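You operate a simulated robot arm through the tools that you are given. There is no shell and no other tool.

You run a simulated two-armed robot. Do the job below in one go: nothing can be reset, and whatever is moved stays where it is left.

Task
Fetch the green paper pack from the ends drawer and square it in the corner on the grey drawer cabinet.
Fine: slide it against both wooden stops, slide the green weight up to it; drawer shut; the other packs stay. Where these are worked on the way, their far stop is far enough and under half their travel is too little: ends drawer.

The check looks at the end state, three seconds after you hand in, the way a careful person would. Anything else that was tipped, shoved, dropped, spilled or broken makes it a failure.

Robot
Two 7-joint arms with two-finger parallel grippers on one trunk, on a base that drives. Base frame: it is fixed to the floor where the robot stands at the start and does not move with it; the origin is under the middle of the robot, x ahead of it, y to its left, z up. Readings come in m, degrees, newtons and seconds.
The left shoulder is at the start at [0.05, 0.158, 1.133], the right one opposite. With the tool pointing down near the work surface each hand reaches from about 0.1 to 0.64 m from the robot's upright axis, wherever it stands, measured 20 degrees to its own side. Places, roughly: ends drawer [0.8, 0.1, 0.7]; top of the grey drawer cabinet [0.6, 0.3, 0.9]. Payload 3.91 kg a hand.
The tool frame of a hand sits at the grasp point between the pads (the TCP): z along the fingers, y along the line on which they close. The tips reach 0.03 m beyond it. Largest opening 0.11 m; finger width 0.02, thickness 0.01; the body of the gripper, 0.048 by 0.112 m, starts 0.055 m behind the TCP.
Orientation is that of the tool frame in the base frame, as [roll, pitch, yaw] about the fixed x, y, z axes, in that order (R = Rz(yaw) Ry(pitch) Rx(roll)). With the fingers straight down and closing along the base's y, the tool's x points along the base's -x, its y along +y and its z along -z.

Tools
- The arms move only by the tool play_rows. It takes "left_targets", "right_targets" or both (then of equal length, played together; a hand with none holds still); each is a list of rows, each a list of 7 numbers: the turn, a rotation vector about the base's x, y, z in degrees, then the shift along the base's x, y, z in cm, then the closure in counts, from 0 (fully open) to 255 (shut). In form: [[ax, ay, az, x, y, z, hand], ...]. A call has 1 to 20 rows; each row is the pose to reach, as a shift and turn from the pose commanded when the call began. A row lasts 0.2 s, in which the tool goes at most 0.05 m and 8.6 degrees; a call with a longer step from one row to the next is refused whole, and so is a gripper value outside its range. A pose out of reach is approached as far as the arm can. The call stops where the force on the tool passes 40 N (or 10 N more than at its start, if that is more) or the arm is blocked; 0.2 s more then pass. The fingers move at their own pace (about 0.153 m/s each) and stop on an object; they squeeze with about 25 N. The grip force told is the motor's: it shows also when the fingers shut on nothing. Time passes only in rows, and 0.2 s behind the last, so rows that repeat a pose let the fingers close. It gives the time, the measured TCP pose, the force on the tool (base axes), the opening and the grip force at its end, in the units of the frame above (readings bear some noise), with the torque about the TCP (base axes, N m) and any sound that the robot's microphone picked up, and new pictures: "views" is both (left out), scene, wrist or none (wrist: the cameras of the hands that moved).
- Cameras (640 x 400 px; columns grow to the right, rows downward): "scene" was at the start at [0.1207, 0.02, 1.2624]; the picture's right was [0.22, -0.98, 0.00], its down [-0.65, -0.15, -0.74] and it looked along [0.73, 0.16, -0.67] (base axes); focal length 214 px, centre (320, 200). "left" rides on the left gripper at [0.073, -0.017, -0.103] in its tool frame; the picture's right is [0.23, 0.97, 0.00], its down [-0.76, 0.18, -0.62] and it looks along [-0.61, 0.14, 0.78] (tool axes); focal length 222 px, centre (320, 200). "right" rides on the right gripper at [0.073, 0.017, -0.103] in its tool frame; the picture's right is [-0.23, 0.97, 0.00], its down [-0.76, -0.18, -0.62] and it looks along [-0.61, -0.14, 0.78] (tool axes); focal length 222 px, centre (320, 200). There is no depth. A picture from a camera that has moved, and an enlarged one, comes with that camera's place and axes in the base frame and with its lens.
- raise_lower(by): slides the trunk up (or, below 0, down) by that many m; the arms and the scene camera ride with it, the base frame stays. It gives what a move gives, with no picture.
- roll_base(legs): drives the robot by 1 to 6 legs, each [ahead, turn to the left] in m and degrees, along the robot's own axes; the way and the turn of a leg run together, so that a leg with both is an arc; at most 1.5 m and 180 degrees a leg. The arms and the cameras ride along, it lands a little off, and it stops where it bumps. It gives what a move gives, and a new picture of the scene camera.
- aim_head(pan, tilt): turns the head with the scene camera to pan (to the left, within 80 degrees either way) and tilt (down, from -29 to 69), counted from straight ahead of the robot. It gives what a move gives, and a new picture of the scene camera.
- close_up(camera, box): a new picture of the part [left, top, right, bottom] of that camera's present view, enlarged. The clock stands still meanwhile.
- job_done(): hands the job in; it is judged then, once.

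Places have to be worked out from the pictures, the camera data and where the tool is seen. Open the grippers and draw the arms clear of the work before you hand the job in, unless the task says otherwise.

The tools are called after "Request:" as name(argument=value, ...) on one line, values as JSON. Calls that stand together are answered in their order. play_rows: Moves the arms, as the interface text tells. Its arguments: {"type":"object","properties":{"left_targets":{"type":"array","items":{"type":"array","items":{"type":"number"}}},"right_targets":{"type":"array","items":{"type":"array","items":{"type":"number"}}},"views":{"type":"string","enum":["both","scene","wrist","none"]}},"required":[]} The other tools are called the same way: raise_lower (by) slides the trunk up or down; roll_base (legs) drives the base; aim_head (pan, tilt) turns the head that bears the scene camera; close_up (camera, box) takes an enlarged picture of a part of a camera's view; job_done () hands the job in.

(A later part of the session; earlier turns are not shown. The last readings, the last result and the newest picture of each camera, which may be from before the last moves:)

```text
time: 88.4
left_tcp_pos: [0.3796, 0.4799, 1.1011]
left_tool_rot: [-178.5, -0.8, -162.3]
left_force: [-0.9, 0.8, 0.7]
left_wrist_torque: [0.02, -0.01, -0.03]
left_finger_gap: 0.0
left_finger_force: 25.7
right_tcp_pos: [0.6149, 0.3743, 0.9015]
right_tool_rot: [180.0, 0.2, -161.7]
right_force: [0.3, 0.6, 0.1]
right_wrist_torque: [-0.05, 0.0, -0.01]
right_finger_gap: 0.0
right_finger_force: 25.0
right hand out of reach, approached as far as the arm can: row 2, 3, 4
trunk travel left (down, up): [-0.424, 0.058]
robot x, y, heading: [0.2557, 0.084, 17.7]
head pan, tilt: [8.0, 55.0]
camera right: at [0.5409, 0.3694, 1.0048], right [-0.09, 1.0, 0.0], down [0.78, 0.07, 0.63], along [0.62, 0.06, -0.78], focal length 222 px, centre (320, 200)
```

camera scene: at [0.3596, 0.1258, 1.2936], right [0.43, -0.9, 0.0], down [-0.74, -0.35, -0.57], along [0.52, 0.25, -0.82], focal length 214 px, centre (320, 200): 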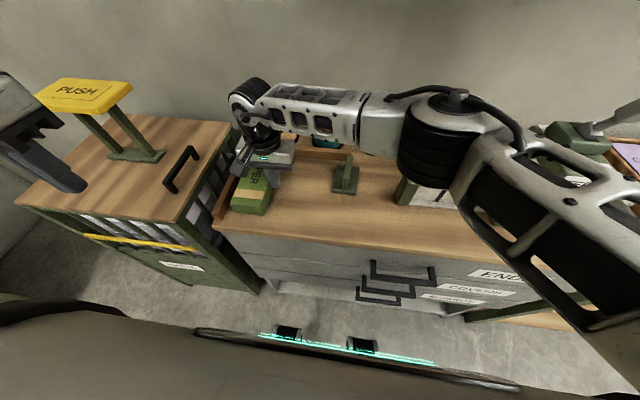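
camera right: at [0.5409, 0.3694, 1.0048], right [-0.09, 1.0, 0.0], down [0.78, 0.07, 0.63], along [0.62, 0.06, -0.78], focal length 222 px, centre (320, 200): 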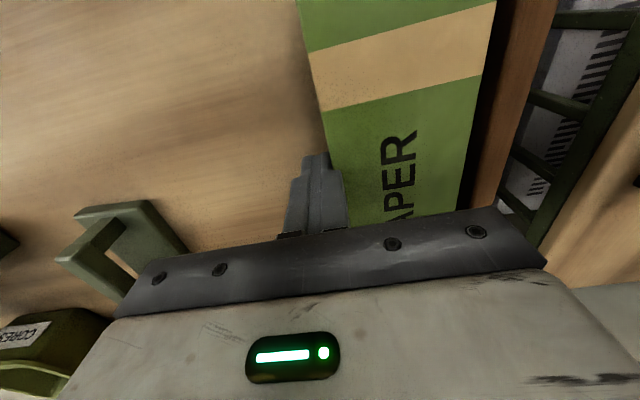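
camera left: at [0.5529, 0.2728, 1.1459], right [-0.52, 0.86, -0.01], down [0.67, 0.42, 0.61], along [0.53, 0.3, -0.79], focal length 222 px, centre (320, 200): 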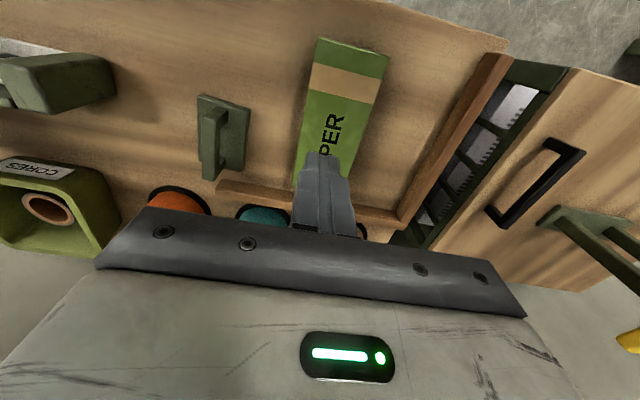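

The right arm ran out of reach at W≈0.166 with no contact yet. I lift it clear and turn the base 20° left to bring the corner in front of it.

Request:
play_rows(right_targets=[[0, 0, 0, 0.3, -1.0, 0, 255], [0, 0, 0, 0.3, -1.0, 4, 255], [0, 0, 0, 0.3, -1.0, 8, 255], [0, 0, 0, 0.3, -1.0, 12, 255], [0, 0, 0, -2, -3, 16, 255], [0, 0, 0, -5, -5, 18, 255], [0, 0, 0, -9, -6, 18, 255]], views="none")

Request:
roll_base(legs=[[0, 20]])

Request:
aim_head(pan=-10, tilt=55)

Request:
close_up(camera="scene", box=[210, 100, 410, 225])

```text
refused: row 5 steps farther than a row can; nothing moved
```

```text
time: 89.3
left_tcp_pos: [0.3534, 0.4868, 1.1008]
left_tool_rot: [-178.6, -0.8, -158.6]
left_force: [-0.3, 0.1, 0.6]
left_wrist_torque: [-0.02, -0.01, 0.0]
left_finger_gap: 0.0
left_finger_force: 25.7
right_tcp_pos: [0.6052, 0.3887, 0.9009]
right_tool_rot: [-178.1, 0.4, -159.1]
right_force: [-0.8, -5.4, 5.0]
right_wrist_torque: [0.04, 0.05, -0.03]
right_finger_gap: 0.0
right_finger_force: 25.0
trunk travel left (down, up): [-0.424, 0.058]
robot x, y, heading: [0.2572, 0.0822, 20.8]
head pan, tilt: [8.0, 55.0]
stopped in leg 1: the force on the tool passed its limit at 60 N (the readings are from after the stop); the commanded pose is now the measured one
camera scene: at [0.3567, 0.1304, 1.2937], right [0.49, -0.87, 0.0], down [-0.72, -0.4, -0.57], along [0.5, 0.28, -0.82], focal length 214 px, centre (320, 200)
```

scene: 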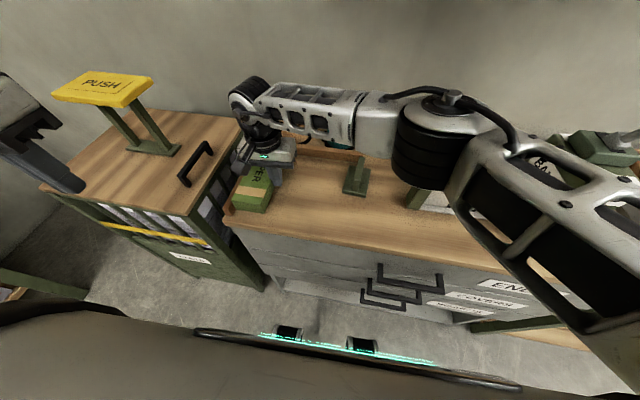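

```text
time: 90.1
left_tcp_pos: [0.3543, 0.4856, 1.1019]
left_tool_rot: [-178.5, -0.8, -158.6]
left_force: [0.9, 0.0, 0.3]
left_wrist_torque: [-0.05, -0.02, 0.0]
left_finger_gap: 0.0
left_finger_force: 25.0
right_tcp_pos: [0.6058, 0.3866, 0.9012]
right_tool_rot: [-178.2, 0.4, -159.1]
right_force: [0.7, -7.8, 5.7]
right_wrist_torque: [0.04, 0.07, -0.02]
right_finger_gap: 0.0
right_finger_force: 25.3
trunk travel left (down, up): [-0.424, 0.058]
robot x, y, heading: [0.256, 0.0793, 21.2]
head pan, tilt: [-10.0, 55.0]
camera scene: at [0.3645, 0.109, 1.2937], right [0.19, -0.98, 0.0], down [-0.8, -0.16, -0.57], along [0.56, 0.11, -0.82], focal length 214 px, centre (320, 200)
```

scene: 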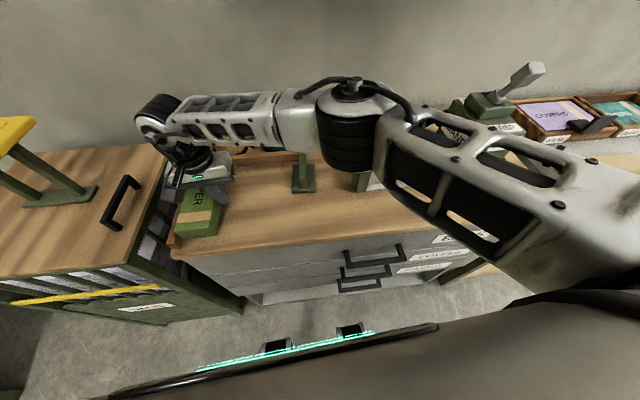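

```text
3.20 times, centred on (310, 162) of scene
camera zoom: at [0.3645, 0.109, 1.2937], right [0.19, -0.98, 0.0], down [-0.8, -0.16, -0.57], along [0.56, 0.11, -0.82], focal length 686 px, centre (352, 320)
```

zoom: 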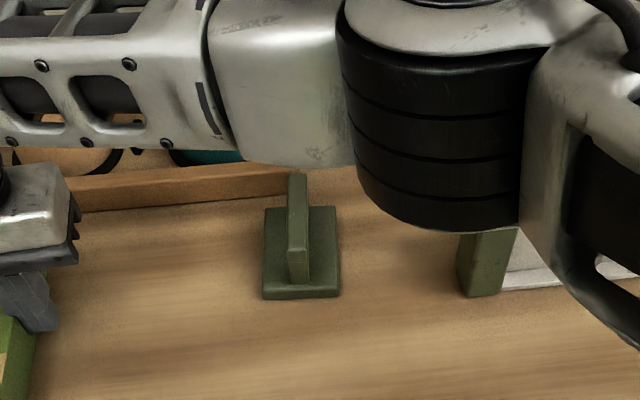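

The first call was refused for a too-long step, so the base turn pushed the pack against the left stop (stopped at force limit); the pack now seems to rest on the left stop. I first ease off and lift the hand clear in legal steps.

Request:
play_rows(right_targets=[[0, 0, 0, 0.3, -1.0, 0, 255], [0, 0, 0, 0.6, -2.0, 0, 255], [0, 0, 0, 0.6, -2.0, 4, 255], [0, 0, 0, 0.6, -2.0, 8, 255], [0, 0, 0, 0.6, -2.0, 12, 255], [0, 0, 0, -1, -3, 16, 255], [0, 0, 0, -4, -4, 19, 255], [0, 0, 0, -8, -5, 20, 255]])

```text
time: 91.9
left_tcp_pos: [0.3539, 0.4865, 1.1017]
left_tool_rot: [-178.4, -0.7, -158.5]
left_force: [-0.8, 0.1, 0.5]
left_wrist_torque: [0.0, -0.02, 0.0]
left_finger_gap: 0.0
left_finger_force: 24.6
right_tcp_pos: [0.5258, 0.3389, 1.1017]
right_tool_rot: [-178.2, 0.4, -159.1]
right_force: [0.4, -0.5, -0.6]
right_wrist_torque: [0.02, 0.01, 0.0]
right_finger_gap: 0.0002
right_finger_force: 25.1
trunk travel left (down, up): [-0.424, 0.058]
robot x, y, heading: [0.2548, 0.0814, 21.0]
head pan, tilt: [-10.0, 55.0]
camera scene: at [0.3645, 0.1101, 1.2937], right [0.19, -0.98, 0.0], down [-0.8, -0.16, -0.57], along [0.56, 0.11, -0.82], focal length 214 px, centre (320, 200)
camera right: at [0.4504, 0.3324, 1.2035], right [-0.14, 0.99, -0.03], down [0.76, 0.12, 0.63], along [0.63, 0.06, -0.77], focal length 222 px, centre (320, 200)
```

scene: 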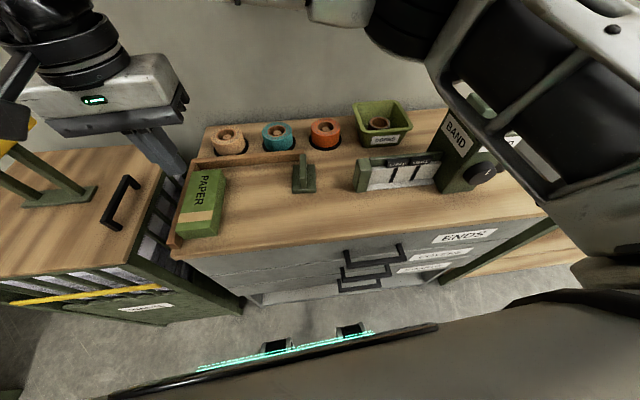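
right: 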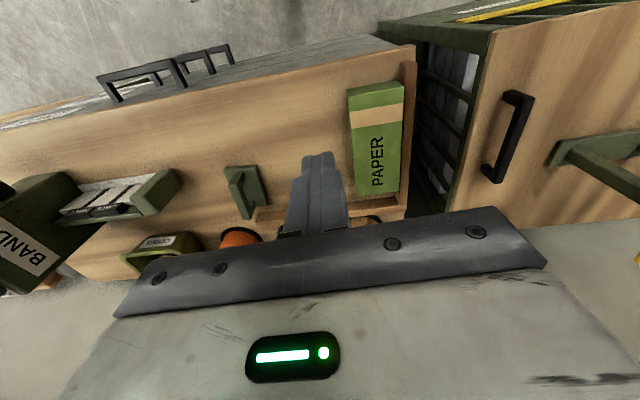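

The pack lies along the left stop, about 4 cm short of the back stop. I move the right hand away, then bring the left hand in front of the pack's near end with the fingers slightly apart for a flat push.

Request:
play_rows(right_targets=[[0, 0, 0, -1, -4.5, 0, 255], [0, 0, 0, -2, -9, 0, 255], [0, 0, 0, -3, -13.5, 0, 255], [0, 0, 0, -4, -18, 0, 255], [0, 0, 0, -5, -22.5, 0, 120], [0, 0, 0, -6, -26, 0, 0], [0, 0, 0, -6.7, -29.5, 0, 0]], views="none")

Request:
play_rows(left_targets=[[0.4, 0, -0.7, 2.2, -2.0, -1.5, 255], [0.7, 0, -1.4, 4.4, -3.9, -3.0, 220], [1.1, -0.1, -2.1, 6.7, -5.9, -5.0, 185], [1.4, -0.1, -2.8, 8.9, -7.9, -7.5, 185], [1.8, -0.1, -3.5, 11.1, -9.9, -10, 185]])

Request:
close_up(camera="scene", box=[140, 100, 340, 225])

```text
time: 93.4
left_tcp_pos: [0.3544, 0.488, 1.1001]
left_tool_rot: [-178.3, -0.7, -158.6]
left_force: [0.4, 0.4, 0.3]
left_wrist_torque: [-0.01, 0.0, 0.0]
left_finger_gap: 0.0
left_finger_force: 24.8
right_tcp_pos: [0.4711, 0.0861, 1.1019]
right_tool_rot: [-178.6, 0.8, -161.7]
right_force: [5.8, -1.2, 0.5]
right_wrist_torque: [0.07, 0.6, 0.21]
right_finger_gap: 0.1099
right_finger_force: 0.1
right hand out of reach, approached as far as the arm can: row 7
trunk travel left (down, up): [-0.424, 0.058]
robot x, y, heading: [0.256, 0.0812, 21.0]
head pan, tilt: [-10.0, 55.0]
stopped in row 7 (right hand): the force on the tool passed its limit at 83 N (the readings are from after the stop); the commanded pose is now the measured one
```

```text
time: 94.6
left_tcp_pos: [0.4665, 0.3876, 1.0009]
left_tool_rot: [179.9, -0.1, -162.1]
left_force: [-0.2, -0.9, 0.9]
left_wrist_torque: [0.0, -0.02, -0.02]
left_finger_gap: 0.0304
left_finger_force: 0.0
right_tcp_pos: [0.4716, 0.0859, 1.1013]
right_tool_rot: [-178.6, 0.8, -161.8]
right_force: [6.6, 2.5, -1.4]
right_wrist_torque: [-0.18, 0.72, -0.08]
right_finger_gap: 0.1101
right_finger_force: 0.0
trunk travel left (down, up): [-0.424, 0.058]
robot x, y, heading: [0.2612, 0.0824, 21.1]
head pan, tilt: [-10.0, 55.0]
camera scene: at [0.3656, 0.1098, 1.2935], right [0.19, -0.98, 0.0], down [-0.8, -0.16, -0.57], along [0.56, 0.11, -0.82], focal length 214 px, centre (320, 200)
camera left: at [0.4021, 0.3487, 1.1042], right [-0.52, 0.86, 0.0], down [0.67, 0.4, 0.62], along [0.53, 0.32, -0.78], focal length 222 px, centre (320, 200)
```

scene: 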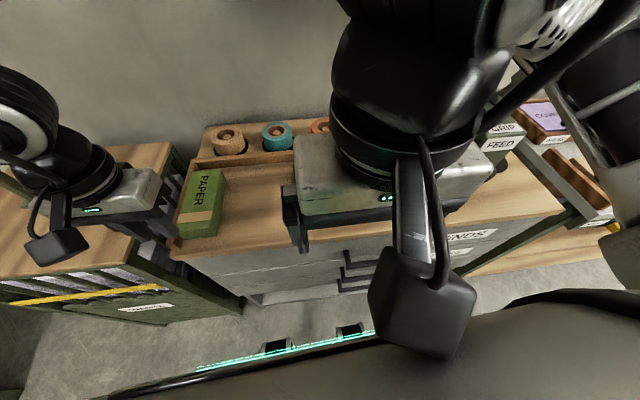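
left: 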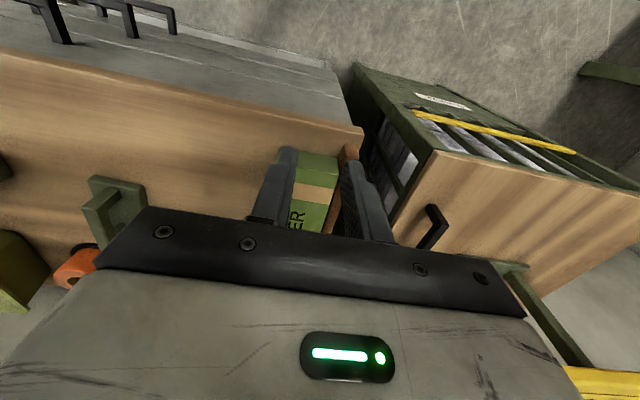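

```text
3.20 times, centred on (240, 162) of scene
camera zoom: at [0.3656, 0.1098, 1.2935], right [0.19, -0.98, 0.0], down [-0.8, -0.16, -0.57], along [0.56, 0.11, -0.82], focal length 686 px, centre (576, 320)
```

zoom: 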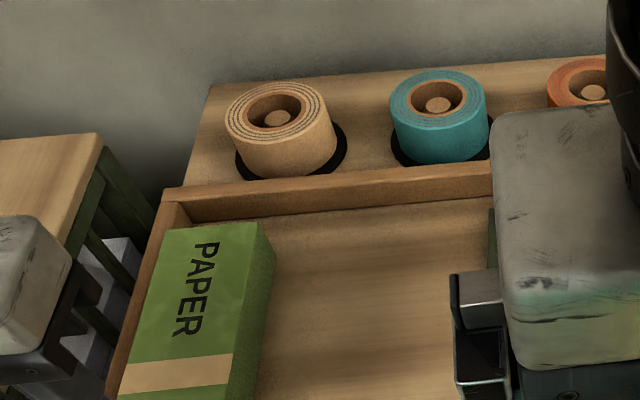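

The right hand hit something with 83 N at its last row, most likely the robot's own chest (it's only 0.21 m from the axis). I move it forward off that contact and check.

Request:
play_rows(right_targets=[[0, 0, 0, 2, 0.6, 1, 0], [0, 0, 0, 5, 0, 2, 0], [0, 0, 0, 8, -1.5, 3, 0]], views="scene")

```text
time: 95.4
left_tcp_pos: [0.4657, 0.3881, 1.0023]
left_tool_rot: [179.8, -0.1, -162.1]
left_force: [-0.2, -0.6, -0.4]
left_wrist_torque: [0.01, -0.01, 0.01]
left_finger_gap: 0.0302
left_finger_force: 0.0
right_tcp_pos: [0.5511, 0.0703, 1.1312]
right_tool_rot: [-178.7, 0.9, -161.6]
right_force: [-0.5, -0.2, -0.6]
right_wrist_torque: [-0.03, -0.01, -0.02]
right_finger_gap: 0.11
right_finger_force: 0.1
trunk travel left (down, up): [-0.424, 0.058]
robot x, y, heading: [0.2559, 0.082, 21.2]
head pan, tilt: [-10.0, 55.0]
camera scene: at [0.365, 0.1095, 1.2936], right [0.19, -0.98, 0.0], down [-0.8, -0.16, -0.57], along [0.56, 0.11, -0.82], focal length 214 px, centre (320, 200)
```

scene: 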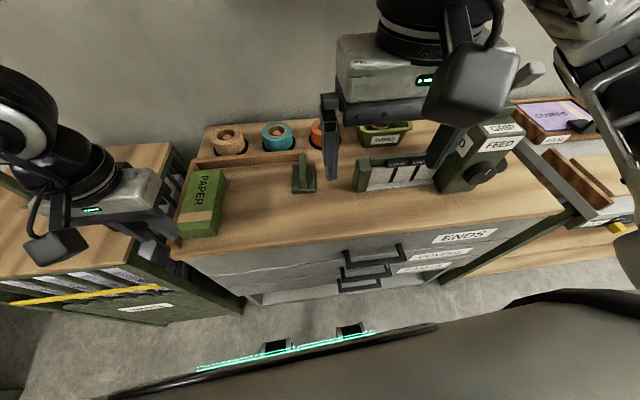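

Contact gone, the counter items look untouched. The left hand is just in front of the pack's near end; I lower it and push the pack toward the back stop.

Request:
play_rows(left_targets=[[0, 0, 0, 0, 0, -3.5, 185], [0, 0, 0, 0, 0, -7, 185], [0, 0, 0, 0, 0, -9, 185], [0, 0, 0, 0, 0, -10.2, 185], [0, 0, 0, 1.9, 0.62, -10.2, 185], [0, 0, 0, 3.8, 1.24, -10.2, 185], [0, 0, 0, 5.2, 1.7, -10.2, 185], [0, 0, 0, 6.6, 2.16, -10.2, 185], [0, 0, 0, 7.3, 2.38, -10.2, 185]])

Request:
close_up(camera="scene", box=[140, 100, 340, 225])

```text
time: 97.4
left_tcp_pos: [0.5381, 0.4116, 0.8984]
left_tool_rot: [179.9, -0.2, -162.1]
left_force: [-1.9, 0.7, 0.0]
left_wrist_torque: [0.01, 0.0, 0.02]
left_finger_gap: 0.0302
left_finger_force: 0.8
right_tcp_pos: [0.5502, 0.0711, 1.1316]
right_tool_rot: [-178.7, 0.8, -161.8]
right_force: [0.2, -0.4, 1.2]
right_wrist_torque: [-0.05, 0.0, 0.02]
right_finger_gap: 0.11
right_finger_force: 0.1
trunk travel left (down, up): [-0.424, 0.058]
robot x, y, heading: [0.2561, 0.0778, 20.9]
head pan, tilt: [-10.0, 55.0]
camera scene: at [0.3648, 0.1101, 1.2936], right [0.19, -0.98, 0.0], down [-0.8, -0.16, -0.57], along [0.56, 0.11, -0.82], focal length 214 px, centre (320, 200)
camera left: at [0.4744, 0.3724, 1.0022], right [-0.52, 0.86, 0.0], down [0.67, 0.4, 0.62], along [0.53, 0.32, -0.78], focal length 222 px, centre (320, 200)
```

scene: 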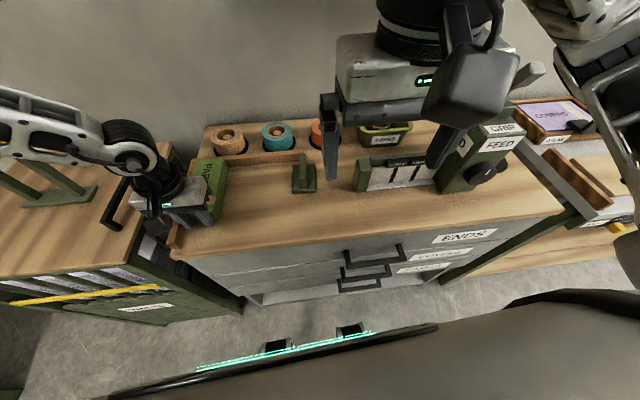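
left: 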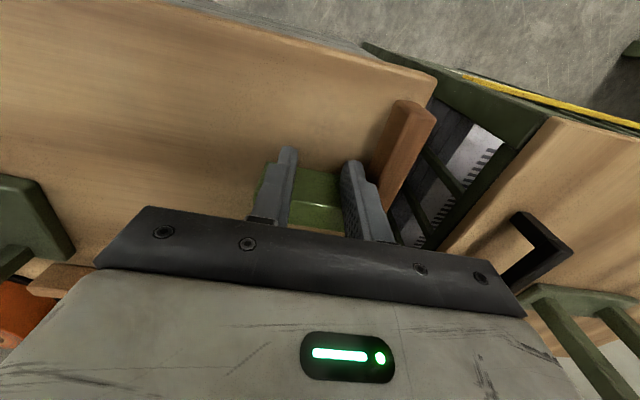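

```text
3.20 times, centred on (240, 162) of scene
camera zoom: at [0.3648, 0.1101, 1.2936], right [0.19, -0.98, 0.0], down [-0.8, -0.16, -0.57], along [0.56, 0.11, -0.82], focal length 686 px, centre (576, 320)
```

zoom: 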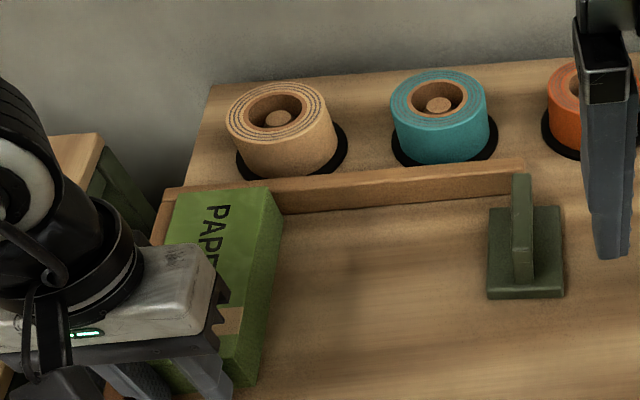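

The pack is sliding back, about 1 cm from the stop. I push on in 4 mm steps.

Request:
play_rows(left_targets=[[0, 0, 0, 0.38, 0.12, 0, 185], [0, 0, 0, 0.67, 0.22, 0, 185], [0, 0, 0, 0.95, 0.31, 0, 185]], views="none")

```text
time: 98.2
left_tcp_pos: [0.5415, 0.4122, 0.8984]
left_tool_rot: [179.9, -0.6, -162.2]
left_force: [-27.8, -11.6, 7.7]
left_wrist_torque: [0.02, -0.08, 0.16]
left_finger_gap: 0.0304
left_finger_force: 0.1
right_tcp_pos: [0.5478, 0.0701, 1.1324]
right_tool_rot: [-178.7, 1.0, -161.7]
right_force: [-0.6, 0.4, -0.4]
right_wrist_torque: [-0.01, -0.03, 0.0]
right_finger_gap: 0.1101
right_finger_force: 0.0
trunk travel left (down, up): [-0.424, 0.058]
robot x, y, heading: [0.2612, 0.0778, 21.2]
head pan, tilt: [-10.0, 55.0]
```

A firm 30 N resistance: the pack is against the back stop. I back off, lift the left hand and look.

Request:
play_rows(left_targets=[[0, 0, 0, -1.0, -0.33, 0, 185], [0, 0, 0, -3, -1, 0, 185], [0, 0, 0, -4, -1.3, 4, 185], [0, 0, 0, -5, -1.6, 8, 185], [0, 0, 0, -6, -1, 12, 185], [0, 0, 0, -9, 2, 14, 185], [0, 0, 0, -12.5, 5, 15, 100], [0, 0, 0, -15, 8, 15, 0]])

Request:
close_up(camera="scene", box=[140, 110, 340, 235])

```text
time: 100.0
left_tcp_pos: [0.3974, 0.4955, 1.0467]
left_tool_rot: [180.0, -0.2, -162.2]
left_force: [0.5, 0.2, -0.6]
left_wrist_torque: [0.01, -0.01, 0.0]
left_finger_gap: 0.11
left_finger_force: 0.1
right_tcp_pos: [0.55, 0.0712, 1.1315]
right_tool_rot: [-178.5, 0.9, -161.6]
right_force: [0.3, -0.9, 0.6]
right_wrist_torque: [0.01, 0.0, -0.01]
right_finger_gap: 0.11
right_finger_force: 0.1
trunk travel left (down, up): [-0.424, 0.058]
robot x, y, heading: [0.2589, 0.0796, 20.9]
head pan, tilt: [-10.0, 55.0]
camera scene: at [0.3647, 0.1109, 1.2937], right [0.19, -0.98, 0.0], down [-0.8, -0.16, -0.57], along [0.56, 0.11, -0.82], focal length 214 px, centre (320, 200)
camera left: at [0.3333, 0.4567, 1.1509], right [-0.51, 0.86, 0.0], down [0.67, 0.4, 0.62], along [0.53, 0.32, -0.78], focal length 222 px, centre (320, 200)
```

scene: 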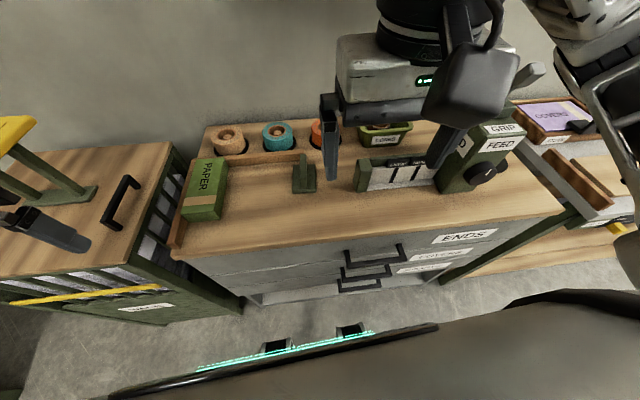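
left: 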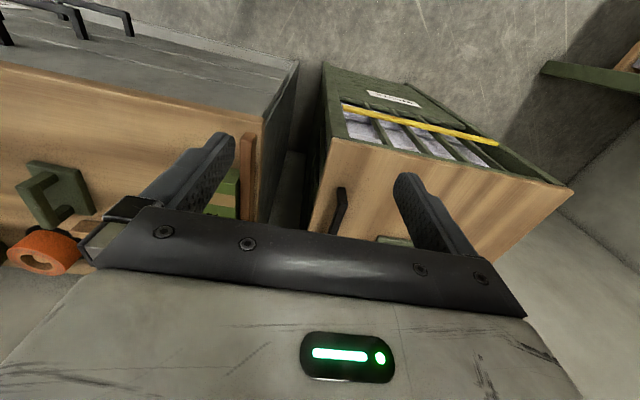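

```text
3.20 times, centred on (240, 172) of scene
camera zoom: at [0.3647, 0.1109, 1.2937], right [0.19, -0.98, 0.0], down [-0.8, -0.16, -0.57], along [0.56, 0.11, -0.82], focal length 686 px, centre (576, 288)
```

zoom: 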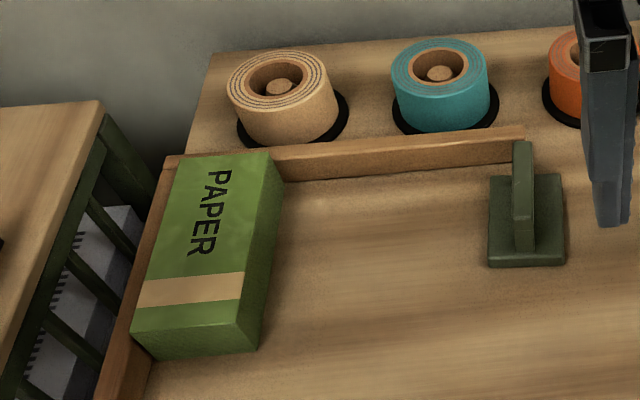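

The pack is squared in the corner on both stops. Now the weight: I bring the right hand above its handle, leveling the hand, and look with the wrist camera.

Request:
play_rows(right_targets=[[0.2, 0.2, -0.8, 2.7, 2.45, -1.5, 0], [0.4, 0.4, -1.7, 5.4, 4.9, -3, 20], [0.6, 0.7, -2.5, 8.1, 7.35, -4.5, 40], [0.8, 0.9, -3.3, 10.8, 9.8, -6, 60], [1.0, 1.1, -4.2, 13.5, 12.25, -7.5, 60], [1.1, 1.3, -5, 16.2, 14.7, -9, 60]])

Request:
close_up(camera="right", box=[240, 60, 400, 220])

Request:
close_up(camera="scene", box=[240, 110, 360, 210])

```text
time: 101.4
left_tcp_pos: [0.3982, 0.4962, 1.0486]
left_tool_rot: [180.0, 0.0, -162.1]
left_force: [-0.5, 0.0, -0.2]
left_wrist_torque: [0.0, 0.01, 0.03]
left_finger_gap: 0.11
left_finger_force: 0.0
right_tcp_pos: [0.7152, 0.2159, 1.0407]
right_tool_rot: [179.9, -0.2, -166.7]
right_force: [0.0, 1.1, 0.1]
right_wrist_torque: [-0.04, -0.01, 0.02]
right_finger_gap: 0.0841
right_finger_force: 0.0
trunk travel left (down, up): [-0.424, 0.058]
robot x, y, heading: [0.2574, 0.0777, 21.0]
head pan, tilt: [-10.0, 55.0]
camera scene: at [0.3651, 0.1106, 1.2936], right [0.19, -0.98, 0.0], down [-0.8, -0.16, -0.57], along [0.56, 0.11, -0.82], focal length 214 px, centre (320, 200)
camera right: at [0.6409, 0.2177, 1.1443], right [0.0, 1.0, 0.0], down [0.78, 0.0, 0.62], along [0.62, 0.0, -0.78], focal length 222 px, centre (320, 200)
```

scene: 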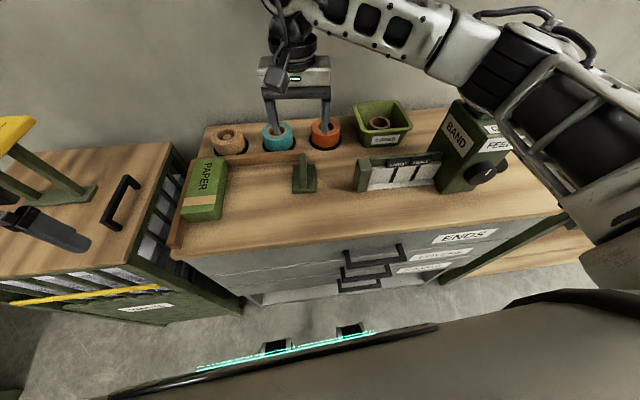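
right: 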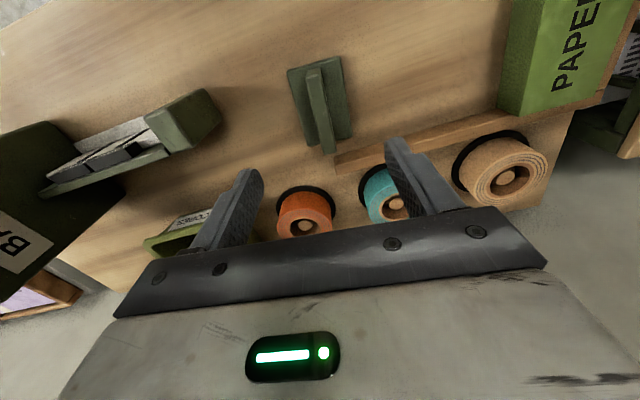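

```text
2.50 times, centred on (320, 140) of right
camera zoom: at [0.6409, 0.2177, 1.1443], right [0.0, 1.0, 0.0], down [0.78, 0.0, 0.62], along [0.62, 0.0, -0.78], focal length 555 px, centre (320, 350)
```

zoom: 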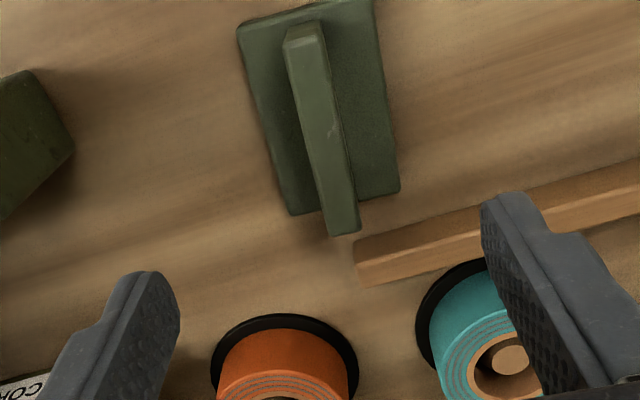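

```text
4.00 times, centred on (300, 160) of scene
camera zoom: at [0.3651, 0.1106, 1.2936], right [0.19, -0.98, 0.0], down [-0.8, -0.16, -0.57], along [0.56, 0.11, -0.82], focal length 858 px, centre (400, 360)
```

zoom: 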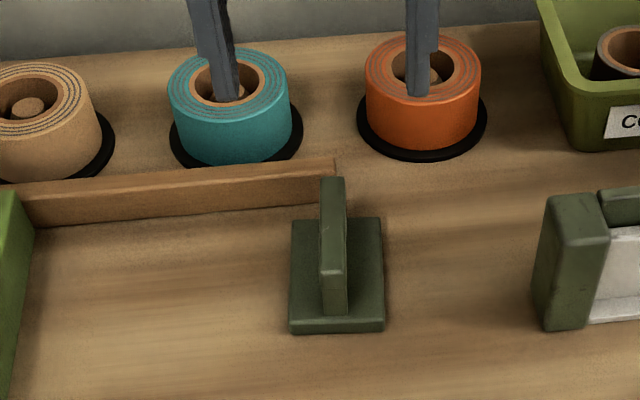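

The handle bar is at about (0.712, 0.219), top z≈0.916, heading 13.4°, matching the hand. I descend over it and close.

Request:
play_rows(right_targets=[[0, 0, 0, -0.3, 0.3, -4, 60], [0, 0, 0, -0.3, 0.3, -8, 60], [0, 0, 0, -0.3, 0.3, -11, 60], [0, 0, 0, -0.3, 0.3, -13.2, 60], [0, 0, 0, -0.3, 0.3, -13.2, 150], [0, 0, 0, -0.3, 0.3, -13.2, 220], [0, 0, 0, -0.3, 0.3, -13.2, 255], [0, 0, 0, -0.3, 0.3, -13.2, 255]])

Request:
close_up(camera="scene", box=[180, 110, 380, 235])

```text
time: 103.2
left_tcp_pos: [0.3983, 0.4958, 1.0487]
left_tool_rot: [179.9, -0.1, -162.0]
left_force: [0.1, 0.4, -0.1]
left_wrist_torque: [0.0, -0.02, -0.02]
left_finger_gap: 0.1099
left_finger_force: 0.1
right_tcp_pos: [0.7091, 0.2197, 0.9091]
right_tool_rot: [-180.0, -0.1, -166.9]
right_force: [0.6, -0.7, -0.4]
right_wrist_torque: [0.01, -0.14, -0.06]
right_finger_gap: 0.0159
right_finger_force: 25.3
trunk travel left (down, up): [-0.424, 0.058]
robot x, y, heading: [0.2572, 0.0764, 21.2]
head pan, tilt: [-10.0, 55.0]
camera scene: at [0.3651, 0.1101, 1.2936], right [0.19, -0.98, 0.0], down [-0.8, -0.16, -0.57], along [0.56, 0.11, -0.82], focal length 214 px, centre (320, 200)
camera right: at [0.6368, 0.2218, 1.0129], right [0.0, 1.0, 0.0], down [0.78, 0.0, 0.62], along [0.62, 0.0, -0.78], focal length 222 px, centre (320, 200)
```

scene: 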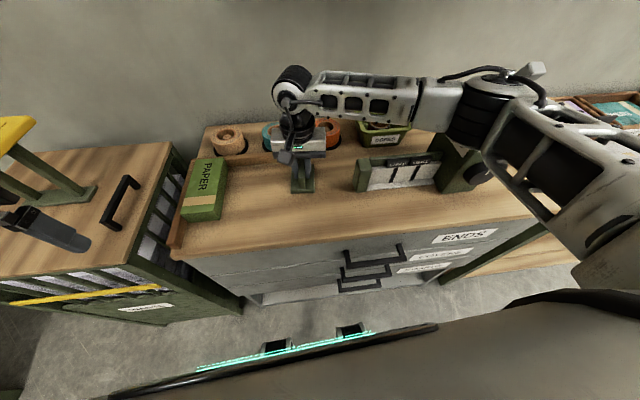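
right: 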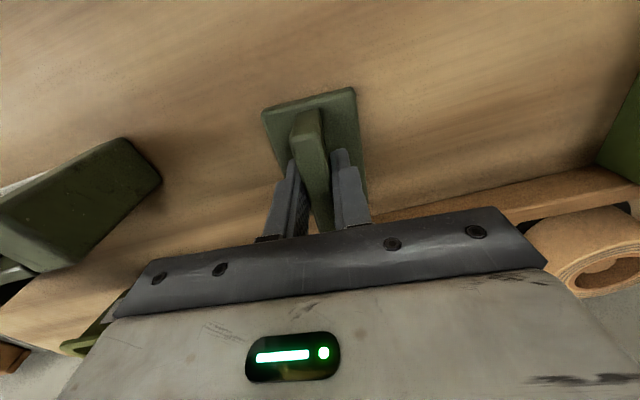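

```text
3.20 times, centred on (280, 172) of scene
camera zoom: at [0.3651, 0.1101, 1.2936], right [0.19, -0.98, 0.0], down [-0.8, -0.16, -0.57], along [0.56, 0.11, -0.82], focal length 686 px, centre (448, 288)
```

zoom: 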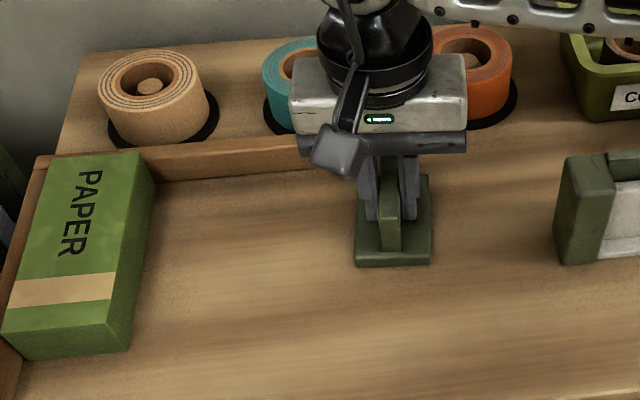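

The bar is gripped (16 mm). I slide the weight leftward along the back, turning it square (+4.9°) on the way, stopping short of the pack.

Request:
play_rows(right_targets=[[0, 0, 0.8, -0.46, 1.43, 0, 255], [0, 0, 1.6, -0.93, 2.85, 0, 255], [0, 0, 2.5, -1.4, 4.3, 0, 255], [0, 0, 3.3, -1.85, 5.7, 0, 255], [0, 0, 4.1, -2.3, 7.1, 0, 255], [0, 0, 4.9, -2.8, 8.6, 0, 255], [0, 0, 4.9, -3.24, 9.99, 0, 255], [0, 0, 4.9, -3.7, 11.4, 0, 255], [0, 0, 4.9, -4.2, 12.8, 0, 255]])

Request:
close_up(camera="scene", box=[140, 110, 340, 235])

```text
time: 105.2
left_tcp_pos: [0.3988, 0.4956, 1.0469]
left_tool_rot: [180.0, -0.2, -162.1]
left_force: [0.9, -0.4, -0.6]
left_wrist_torque: [0.0, -0.01, -0.02]
left_finger_gap: 0.1099
left_finger_force: 0.1
right_tcp_pos: [0.669, 0.3492, 0.9086]
right_tool_rot: [180.0, -0.2, -161.8]
right_force: [0.1, -0.5, -0.3]
right_wrist_torque: [-0.01, 0.03, 0.01]
right_finger_gap: 0.0159
right_finger_force: 24.6
trunk travel left (down, up): [-0.424, 0.058]
robot x, y, heading: [0.2575, 0.083, 21.0]
head pan, tilt: [-10.0, 55.0]
camera scene: at [0.3651, 0.1107, 1.2935], right [0.19, -0.98, 0.0], down [-0.8, -0.16, -0.57], along [0.56, 0.11, -0.82], focal length 214 px, centre (320, 200)
camera right: at [0.595, 0.3442, 1.013], right [-0.09, 1.0, 0.0], down [0.78, 0.07, 0.62], along [0.62, 0.05, -0.78], focal length 222 px, centre (320, 200)
```

scene: 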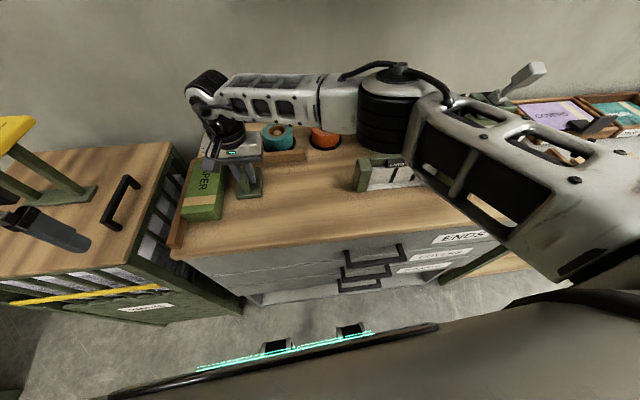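
right: 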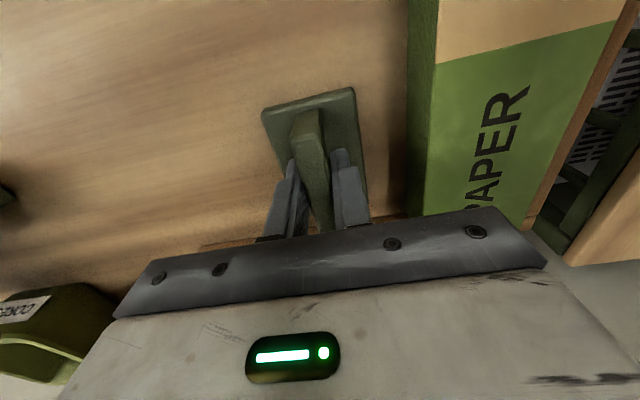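

```text
3.20 times, centred on (240, 172) of scene
camera zoom: at [0.3651, 0.1107, 1.2935], right [0.19, -0.98, 0.0], down [-0.8, -0.16, -0.57], along [0.56, 0.11, -0.82], focal length 686 px, centre (576, 288)
```

zoom: 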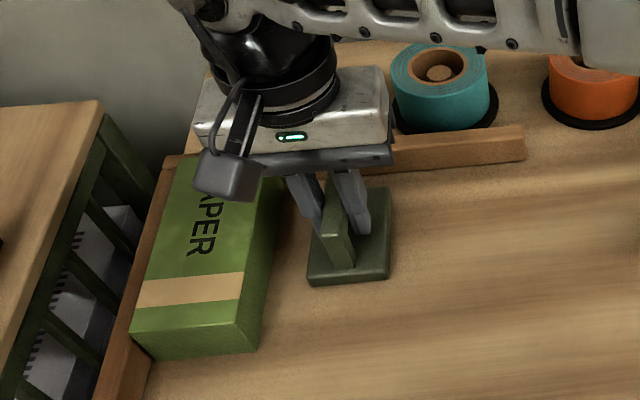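

About 4 cm to go; the weight is square. I continue in smaller steps.

Request:
play_rows(right_targets=[[0, 0, 0, -0.31, 0.95, 0, 255], [0, 0, 0, -0.62, 1.9, 0, 255], [0, 0, 0, -0.93, 2.85, 0, 255]], views="wrist")

```text
time: 106.0
left_tcp_pos: [0.397, 0.4961, 1.0488]
left_tool_rot: [180.0, -0.1, -161.9]
left_force: [0.4, 0.3, -0.4]
left_wrist_torque: [-0.02, 0.01, 0.01]
left_finger_gap: 0.1099
left_finger_force: 0.0
right_tcp_pos: [0.6594, 0.3774, 0.9095]
right_tool_rot: [179.9, -0.2, -161.8]
right_force: [-0.1, -0.4, 0.5]
right_wrist_torque: [0.01, 0.03, -0.01]
right_finger_gap: 0.0159
right_finger_force: 25.3
trunk travel left (down, up): [-0.424, 0.058]
robot x, y, heading: [0.2574, 0.0816, 21.0]
head pan, tilt: [-10.0, 55.0]
camera right: at [0.5859, 0.3723, 1.013], right [-0.09, 1.0, 0.0], down [0.78, 0.07, 0.62], along [0.62, 0.05, -0.78], focal length 222 px, centre (320, 200)
```

right: 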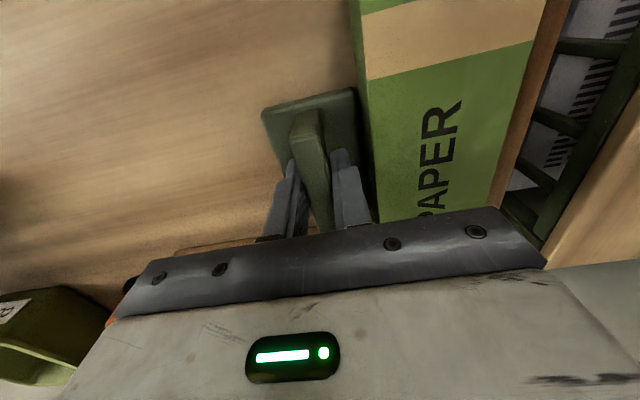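

About 1 cm remains. I creep on in 3 mm steps until contact.

Request:
play_rows(right_targets=[[0, 0, 0, -0.09, 0.29, 0, 255], [0, 0, 0, -0.19, 0.57, 0, 255], [0, 0, 0, -0.28, 0.86, 0, 255]], views="wrist")

```text
time: 106.8
left_tcp_pos: [0.3976, 0.4949, 1.0486]
left_tool_rot: [179.9, 0.0, -161.9]
left_force: [-0.1, -0.1, 1.1]
left_wrist_torque: [0.0, 0.02, 0.03]
left_finger_gap: 0.1101
left_finger_force: 0.0
right_tcp_pos: [0.6586, 0.3834, 0.9101]
right_tool_rot: [-179.8, -0.1, -161.9]
right_force: [2.8, -11.3, -0.1]
right_wrist_torque: [-0.33, 0.1, 0.42]
right_finger_gap: 0.0157
right_finger_force: 25.2
trunk travel left (down, up): [-0.424, 0.058]
robot x, y, heading: [0.2546, 0.0828, 21.0]
head pan, tilt: [-10.0, 55.0]
camera right: at [0.5846, 0.3786, 1.013], right [-0.09, 1.0, 0.0], down [0.78, 0.07, 0.62], along [0.62, 0.05, -0.78], focal length 222 px, centre (320, 200)
```

right: 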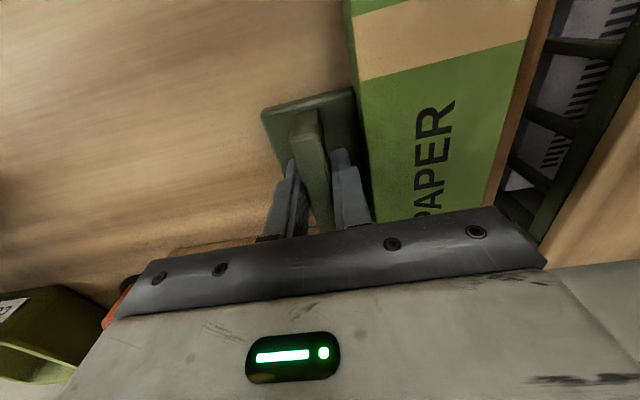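

Contact: 11.6 N, with torque hinting the weight's near corner touches first. I turn it slightly left (+1°) to lie flush.

Request:
play_rows(right_targets=[[0, 0, 0.6, 0, 0, 0, 255], [0, 0, 1.2, -0.03, 0.1, 0, 255]], views="none")

Request:
close_up(camera="right", box=[240, 60, 400, 220])

```text
time: 107.4
left_tcp_pos: [0.3989, 0.4937, 1.0496]
left_tool_rot: [179.8, 0.0, -162.0]
left_force: [-0.1, 0.4, 0.2]
left_wrist_torque: [0.0, -0.02, -0.02]
left_finger_gap: 0.1099
left_finger_force: 0.0
right_tcp_pos: [0.6578, 0.3833, 0.9098]
right_tool_rot: [180.0, -0.1, -161.0]
right_force: [6.0, -17.5, 2.3]
right_wrist_torque: [-0.46, 0.06, -0.54]
right_finger_gap: 0.016
right_finger_force: 25.3
trunk travel left (down, up): [-0.424, 0.058]
robot x, y, heading: [0.2606, 0.0764, 21.1]
head pan, tilt: [-10.0, 55.0]
```

```text
2.50 times, centred on (320, 140) of right
camera zoom: at [0.5846, 0.3776, 1.0135], right [-0.1, 0.99, 0.0], down [0.78, 0.08, 0.62], along [0.62, 0.06, -0.78], focal length 555 px, centre (320, 350)
```

zoom: 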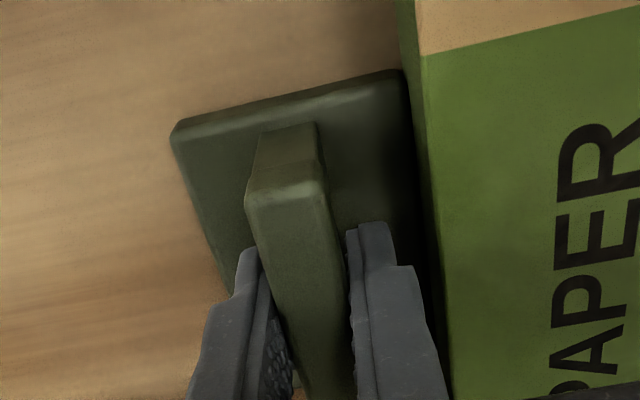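

Now the torque is slightly the other way, so flush lies between. I turn back half a degree, ease the push, then open the fingers only a little (the pack is close) and lift straight up.

Request:
play_rows(right_targets=[[0, 0, -0.5, 0.04, -0.12, 0, 255], [0, 0, -0.5, 0.04, -0.12, 0, 225], [0, 0, -0.5, 0.04, -0.12, 0, 192], [0, 0, -0.5, 0.04, -0.12, 0, 192]], views="wrist")

```text
time: 108.4
left_tcp_pos: [0.3971, 0.4957, 1.0497]
left_tool_rot: [-180.0, -0.1, -162.0]
left_force: [1.2, -0.8, 0.3]
left_wrist_torque: [-0.01, 0.02, -0.02]
left_finger_gap: 0.11
left_finger_force: 0.1
right_tcp_pos: [0.6542, 0.3873, 0.9099]
right_tool_rot: [179.9, -0.3, -160.9]
right_force: [-0.7, 0.2, -0.1]
right_wrist_torque: [0.0, 0.01, -0.03]
right_finger_gap: 0.0273
right_finger_force: 0.1
trunk travel left (down, up): [-0.424, 0.058]
robot x, y, heading: [0.2586, 0.0825, 21.0]
head pan, tilt: [-10.0, 55.0]
camera right: at [0.5817, 0.3802, 1.0133], right [-0.1, 0.99, 0.0], down [0.78, 0.08, 0.62], along [0.62, 0.07, -0.78], focal length 222 px, centre (320, 200)
```

right: 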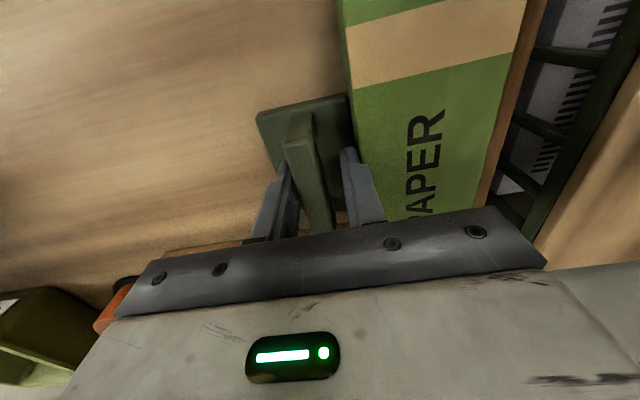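

The grip is released with no residual force. I centre the fingers slightly off the bar and lift straight up, then withdraw the hand.

Request:
play_rows(right_targets=[[0, 0, 0, 0.1, -0.3, 0, 192], [0, 0, 0, 0.1, -0.3, 1.5, 192], [0, 0, 0, 0.1, -0.3, 4.5, 192], [0, 0, 0, 0.1, -0.3, 8.5, 192], [0, 0, 0, 0.1, -0.3, 12.5, 192], [0, 0, 0, 0, -3, 16, 150], [0, 0, 0, -1, -7, 18, 80], [0, 0, 0, -3, -11, 20, 0], [0, 0, 0, -5, -15, 20, 0], [0, 0, 0, -6, -19, 20, 0]])

Request:
close_up(camera="scene", box=[140, 110, 340, 235])

```text
time: 110.6
left_tcp_pos: [0.3984, 0.4944, 1.0502]
left_tool_rot: [180.0, -0.1, -162.1]
left_force: [-1.1, -0.3, 0.6]
left_wrist_torque: [0.03, 0.02, 0.03]
left_finger_gap: 0.1098
left_finger_force: 0.1
right_tcp_pos: [0.5954, 0.1957, 1.1094]
right_tool_rot: [179.9, -0.1, -161.3]
right_force: [-0.1, -0.3, -0.2]
right_wrist_torque: [0.0, 0.0, 0.02]
right_finger_gap: 0.11
right_finger_force: 0.0
trunk travel left (down, up): [-0.424, 0.058]
robot x, y, heading: [0.2576, 0.0816, 21.3]
head pan, tilt: [-10.0, 55.0]
camera scene: at [0.3649, 0.1094, 1.2937], right [0.19, -0.98, 0.0], down [-0.8, -0.16, -0.57], along [0.56, 0.11, -0.82], focal length 214 px, centre (320, 200)
camera right: at [0.5223, 0.1892, 1.2133], right [-0.1, 1.0, 0.0], down [0.78, 0.08, 0.62], along [0.62, 0.06, -0.78], focal length 222 px, centre (320, 200)
```

scene: 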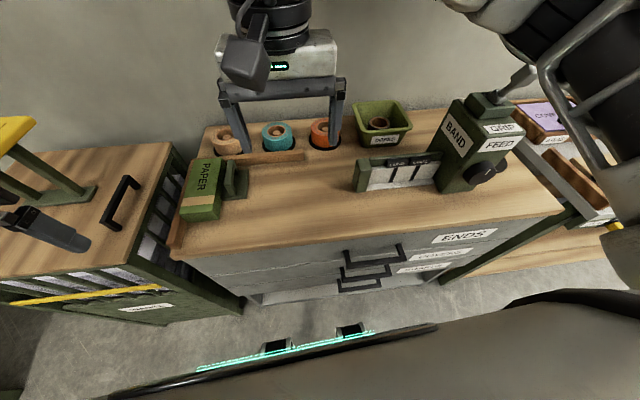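
right: 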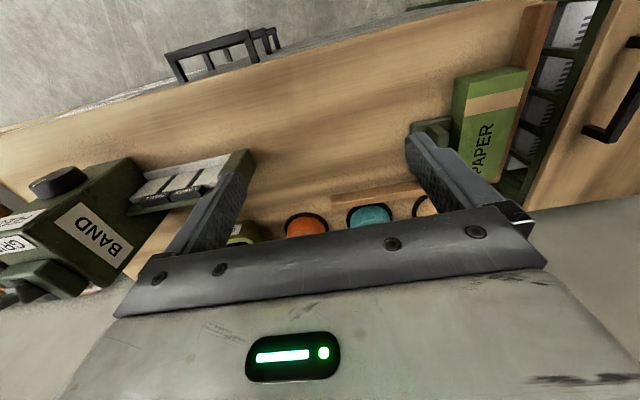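

```text
3.20 times, centred on (240, 172) of scene
camera zoom: at [0.3649, 0.1094, 1.2937], right [0.19, -0.98, 0.0], down [-0.8, -0.16, -0.57], along [0.56, 0.11, -0.82], focal length 686 px, centre (576, 288)
```

zoom: 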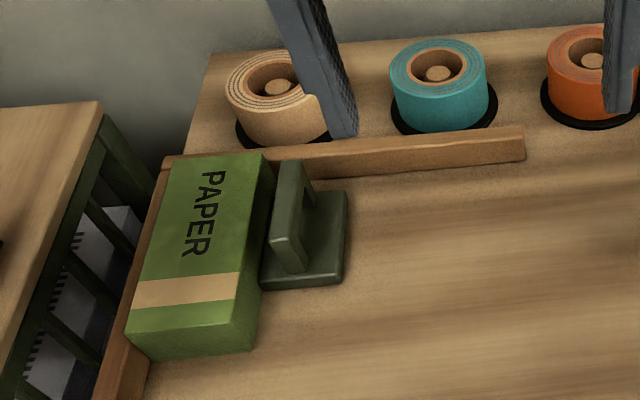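

The weight is beside the pack and everything looks tidy. I take tight enlargements to check contact at both stops and the drawer.

Request:
close_up(camera="scene", box=[180, 145, 260, 195])

Request:
close_up(camera="scene", box=[165, 180, 265, 250])

Request:
close_up(camera="right", box=[400, 30, 580, 210])

```text
8.00 times, centred on (220, 170) of scene
camera zoom: at [0.3649, 0.1094, 1.2937], right [0.19, -0.98, 0.0], down [-0.8, -0.16, -0.57], along [0.56, 0.11, -0.82], focal length 1716 px, centre (1120, 440)
```

zoom: 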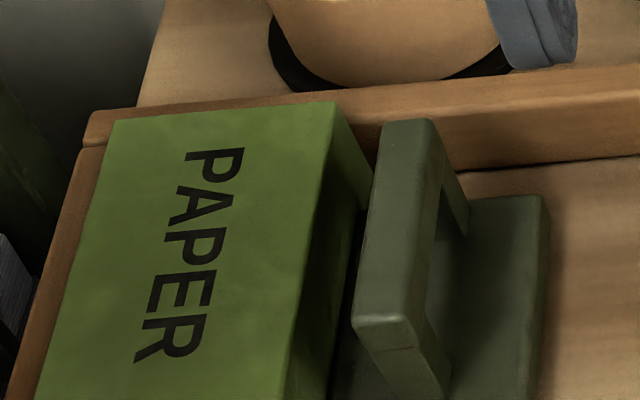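

```text
5.71 times, centred on (215, 215) of scene
camera zoom: at [0.3649, 0.1094, 1.2937], right [0.19, -0.98, 0.0], down [-0.8, -0.16, -0.57], along [0.56, 0.11, -0.82], focal length 1226 px, centre (920, 114)
```

zoom: 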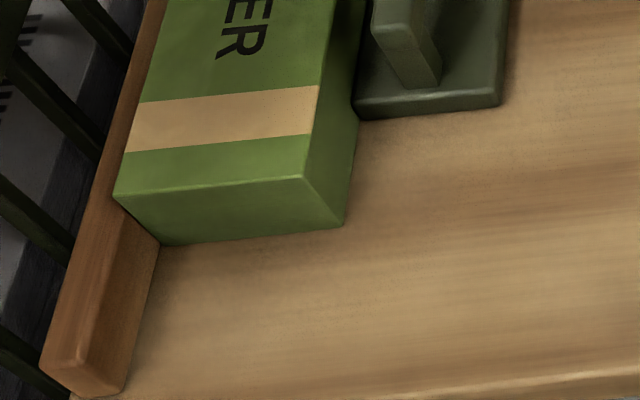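

```text
2.22 times, centred on (490, 120) of right
camera zoom: at [0.5223, 0.1892, 1.2133], right [-0.1, 1.0, 0.0], down [0.78, 0.08, 0.62], along [0.62, 0.06, -0.78], focal length 494 px, centre (-58, 378)
```

zoom: 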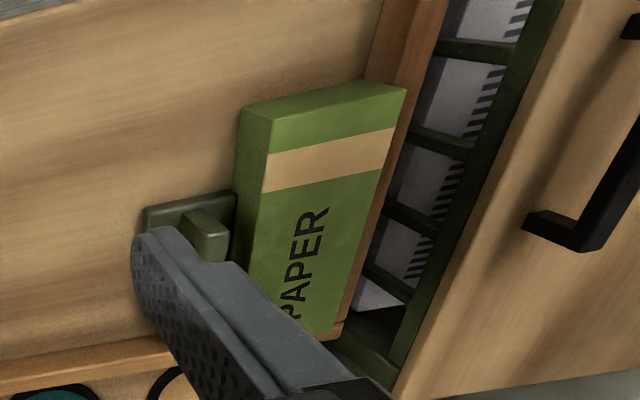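

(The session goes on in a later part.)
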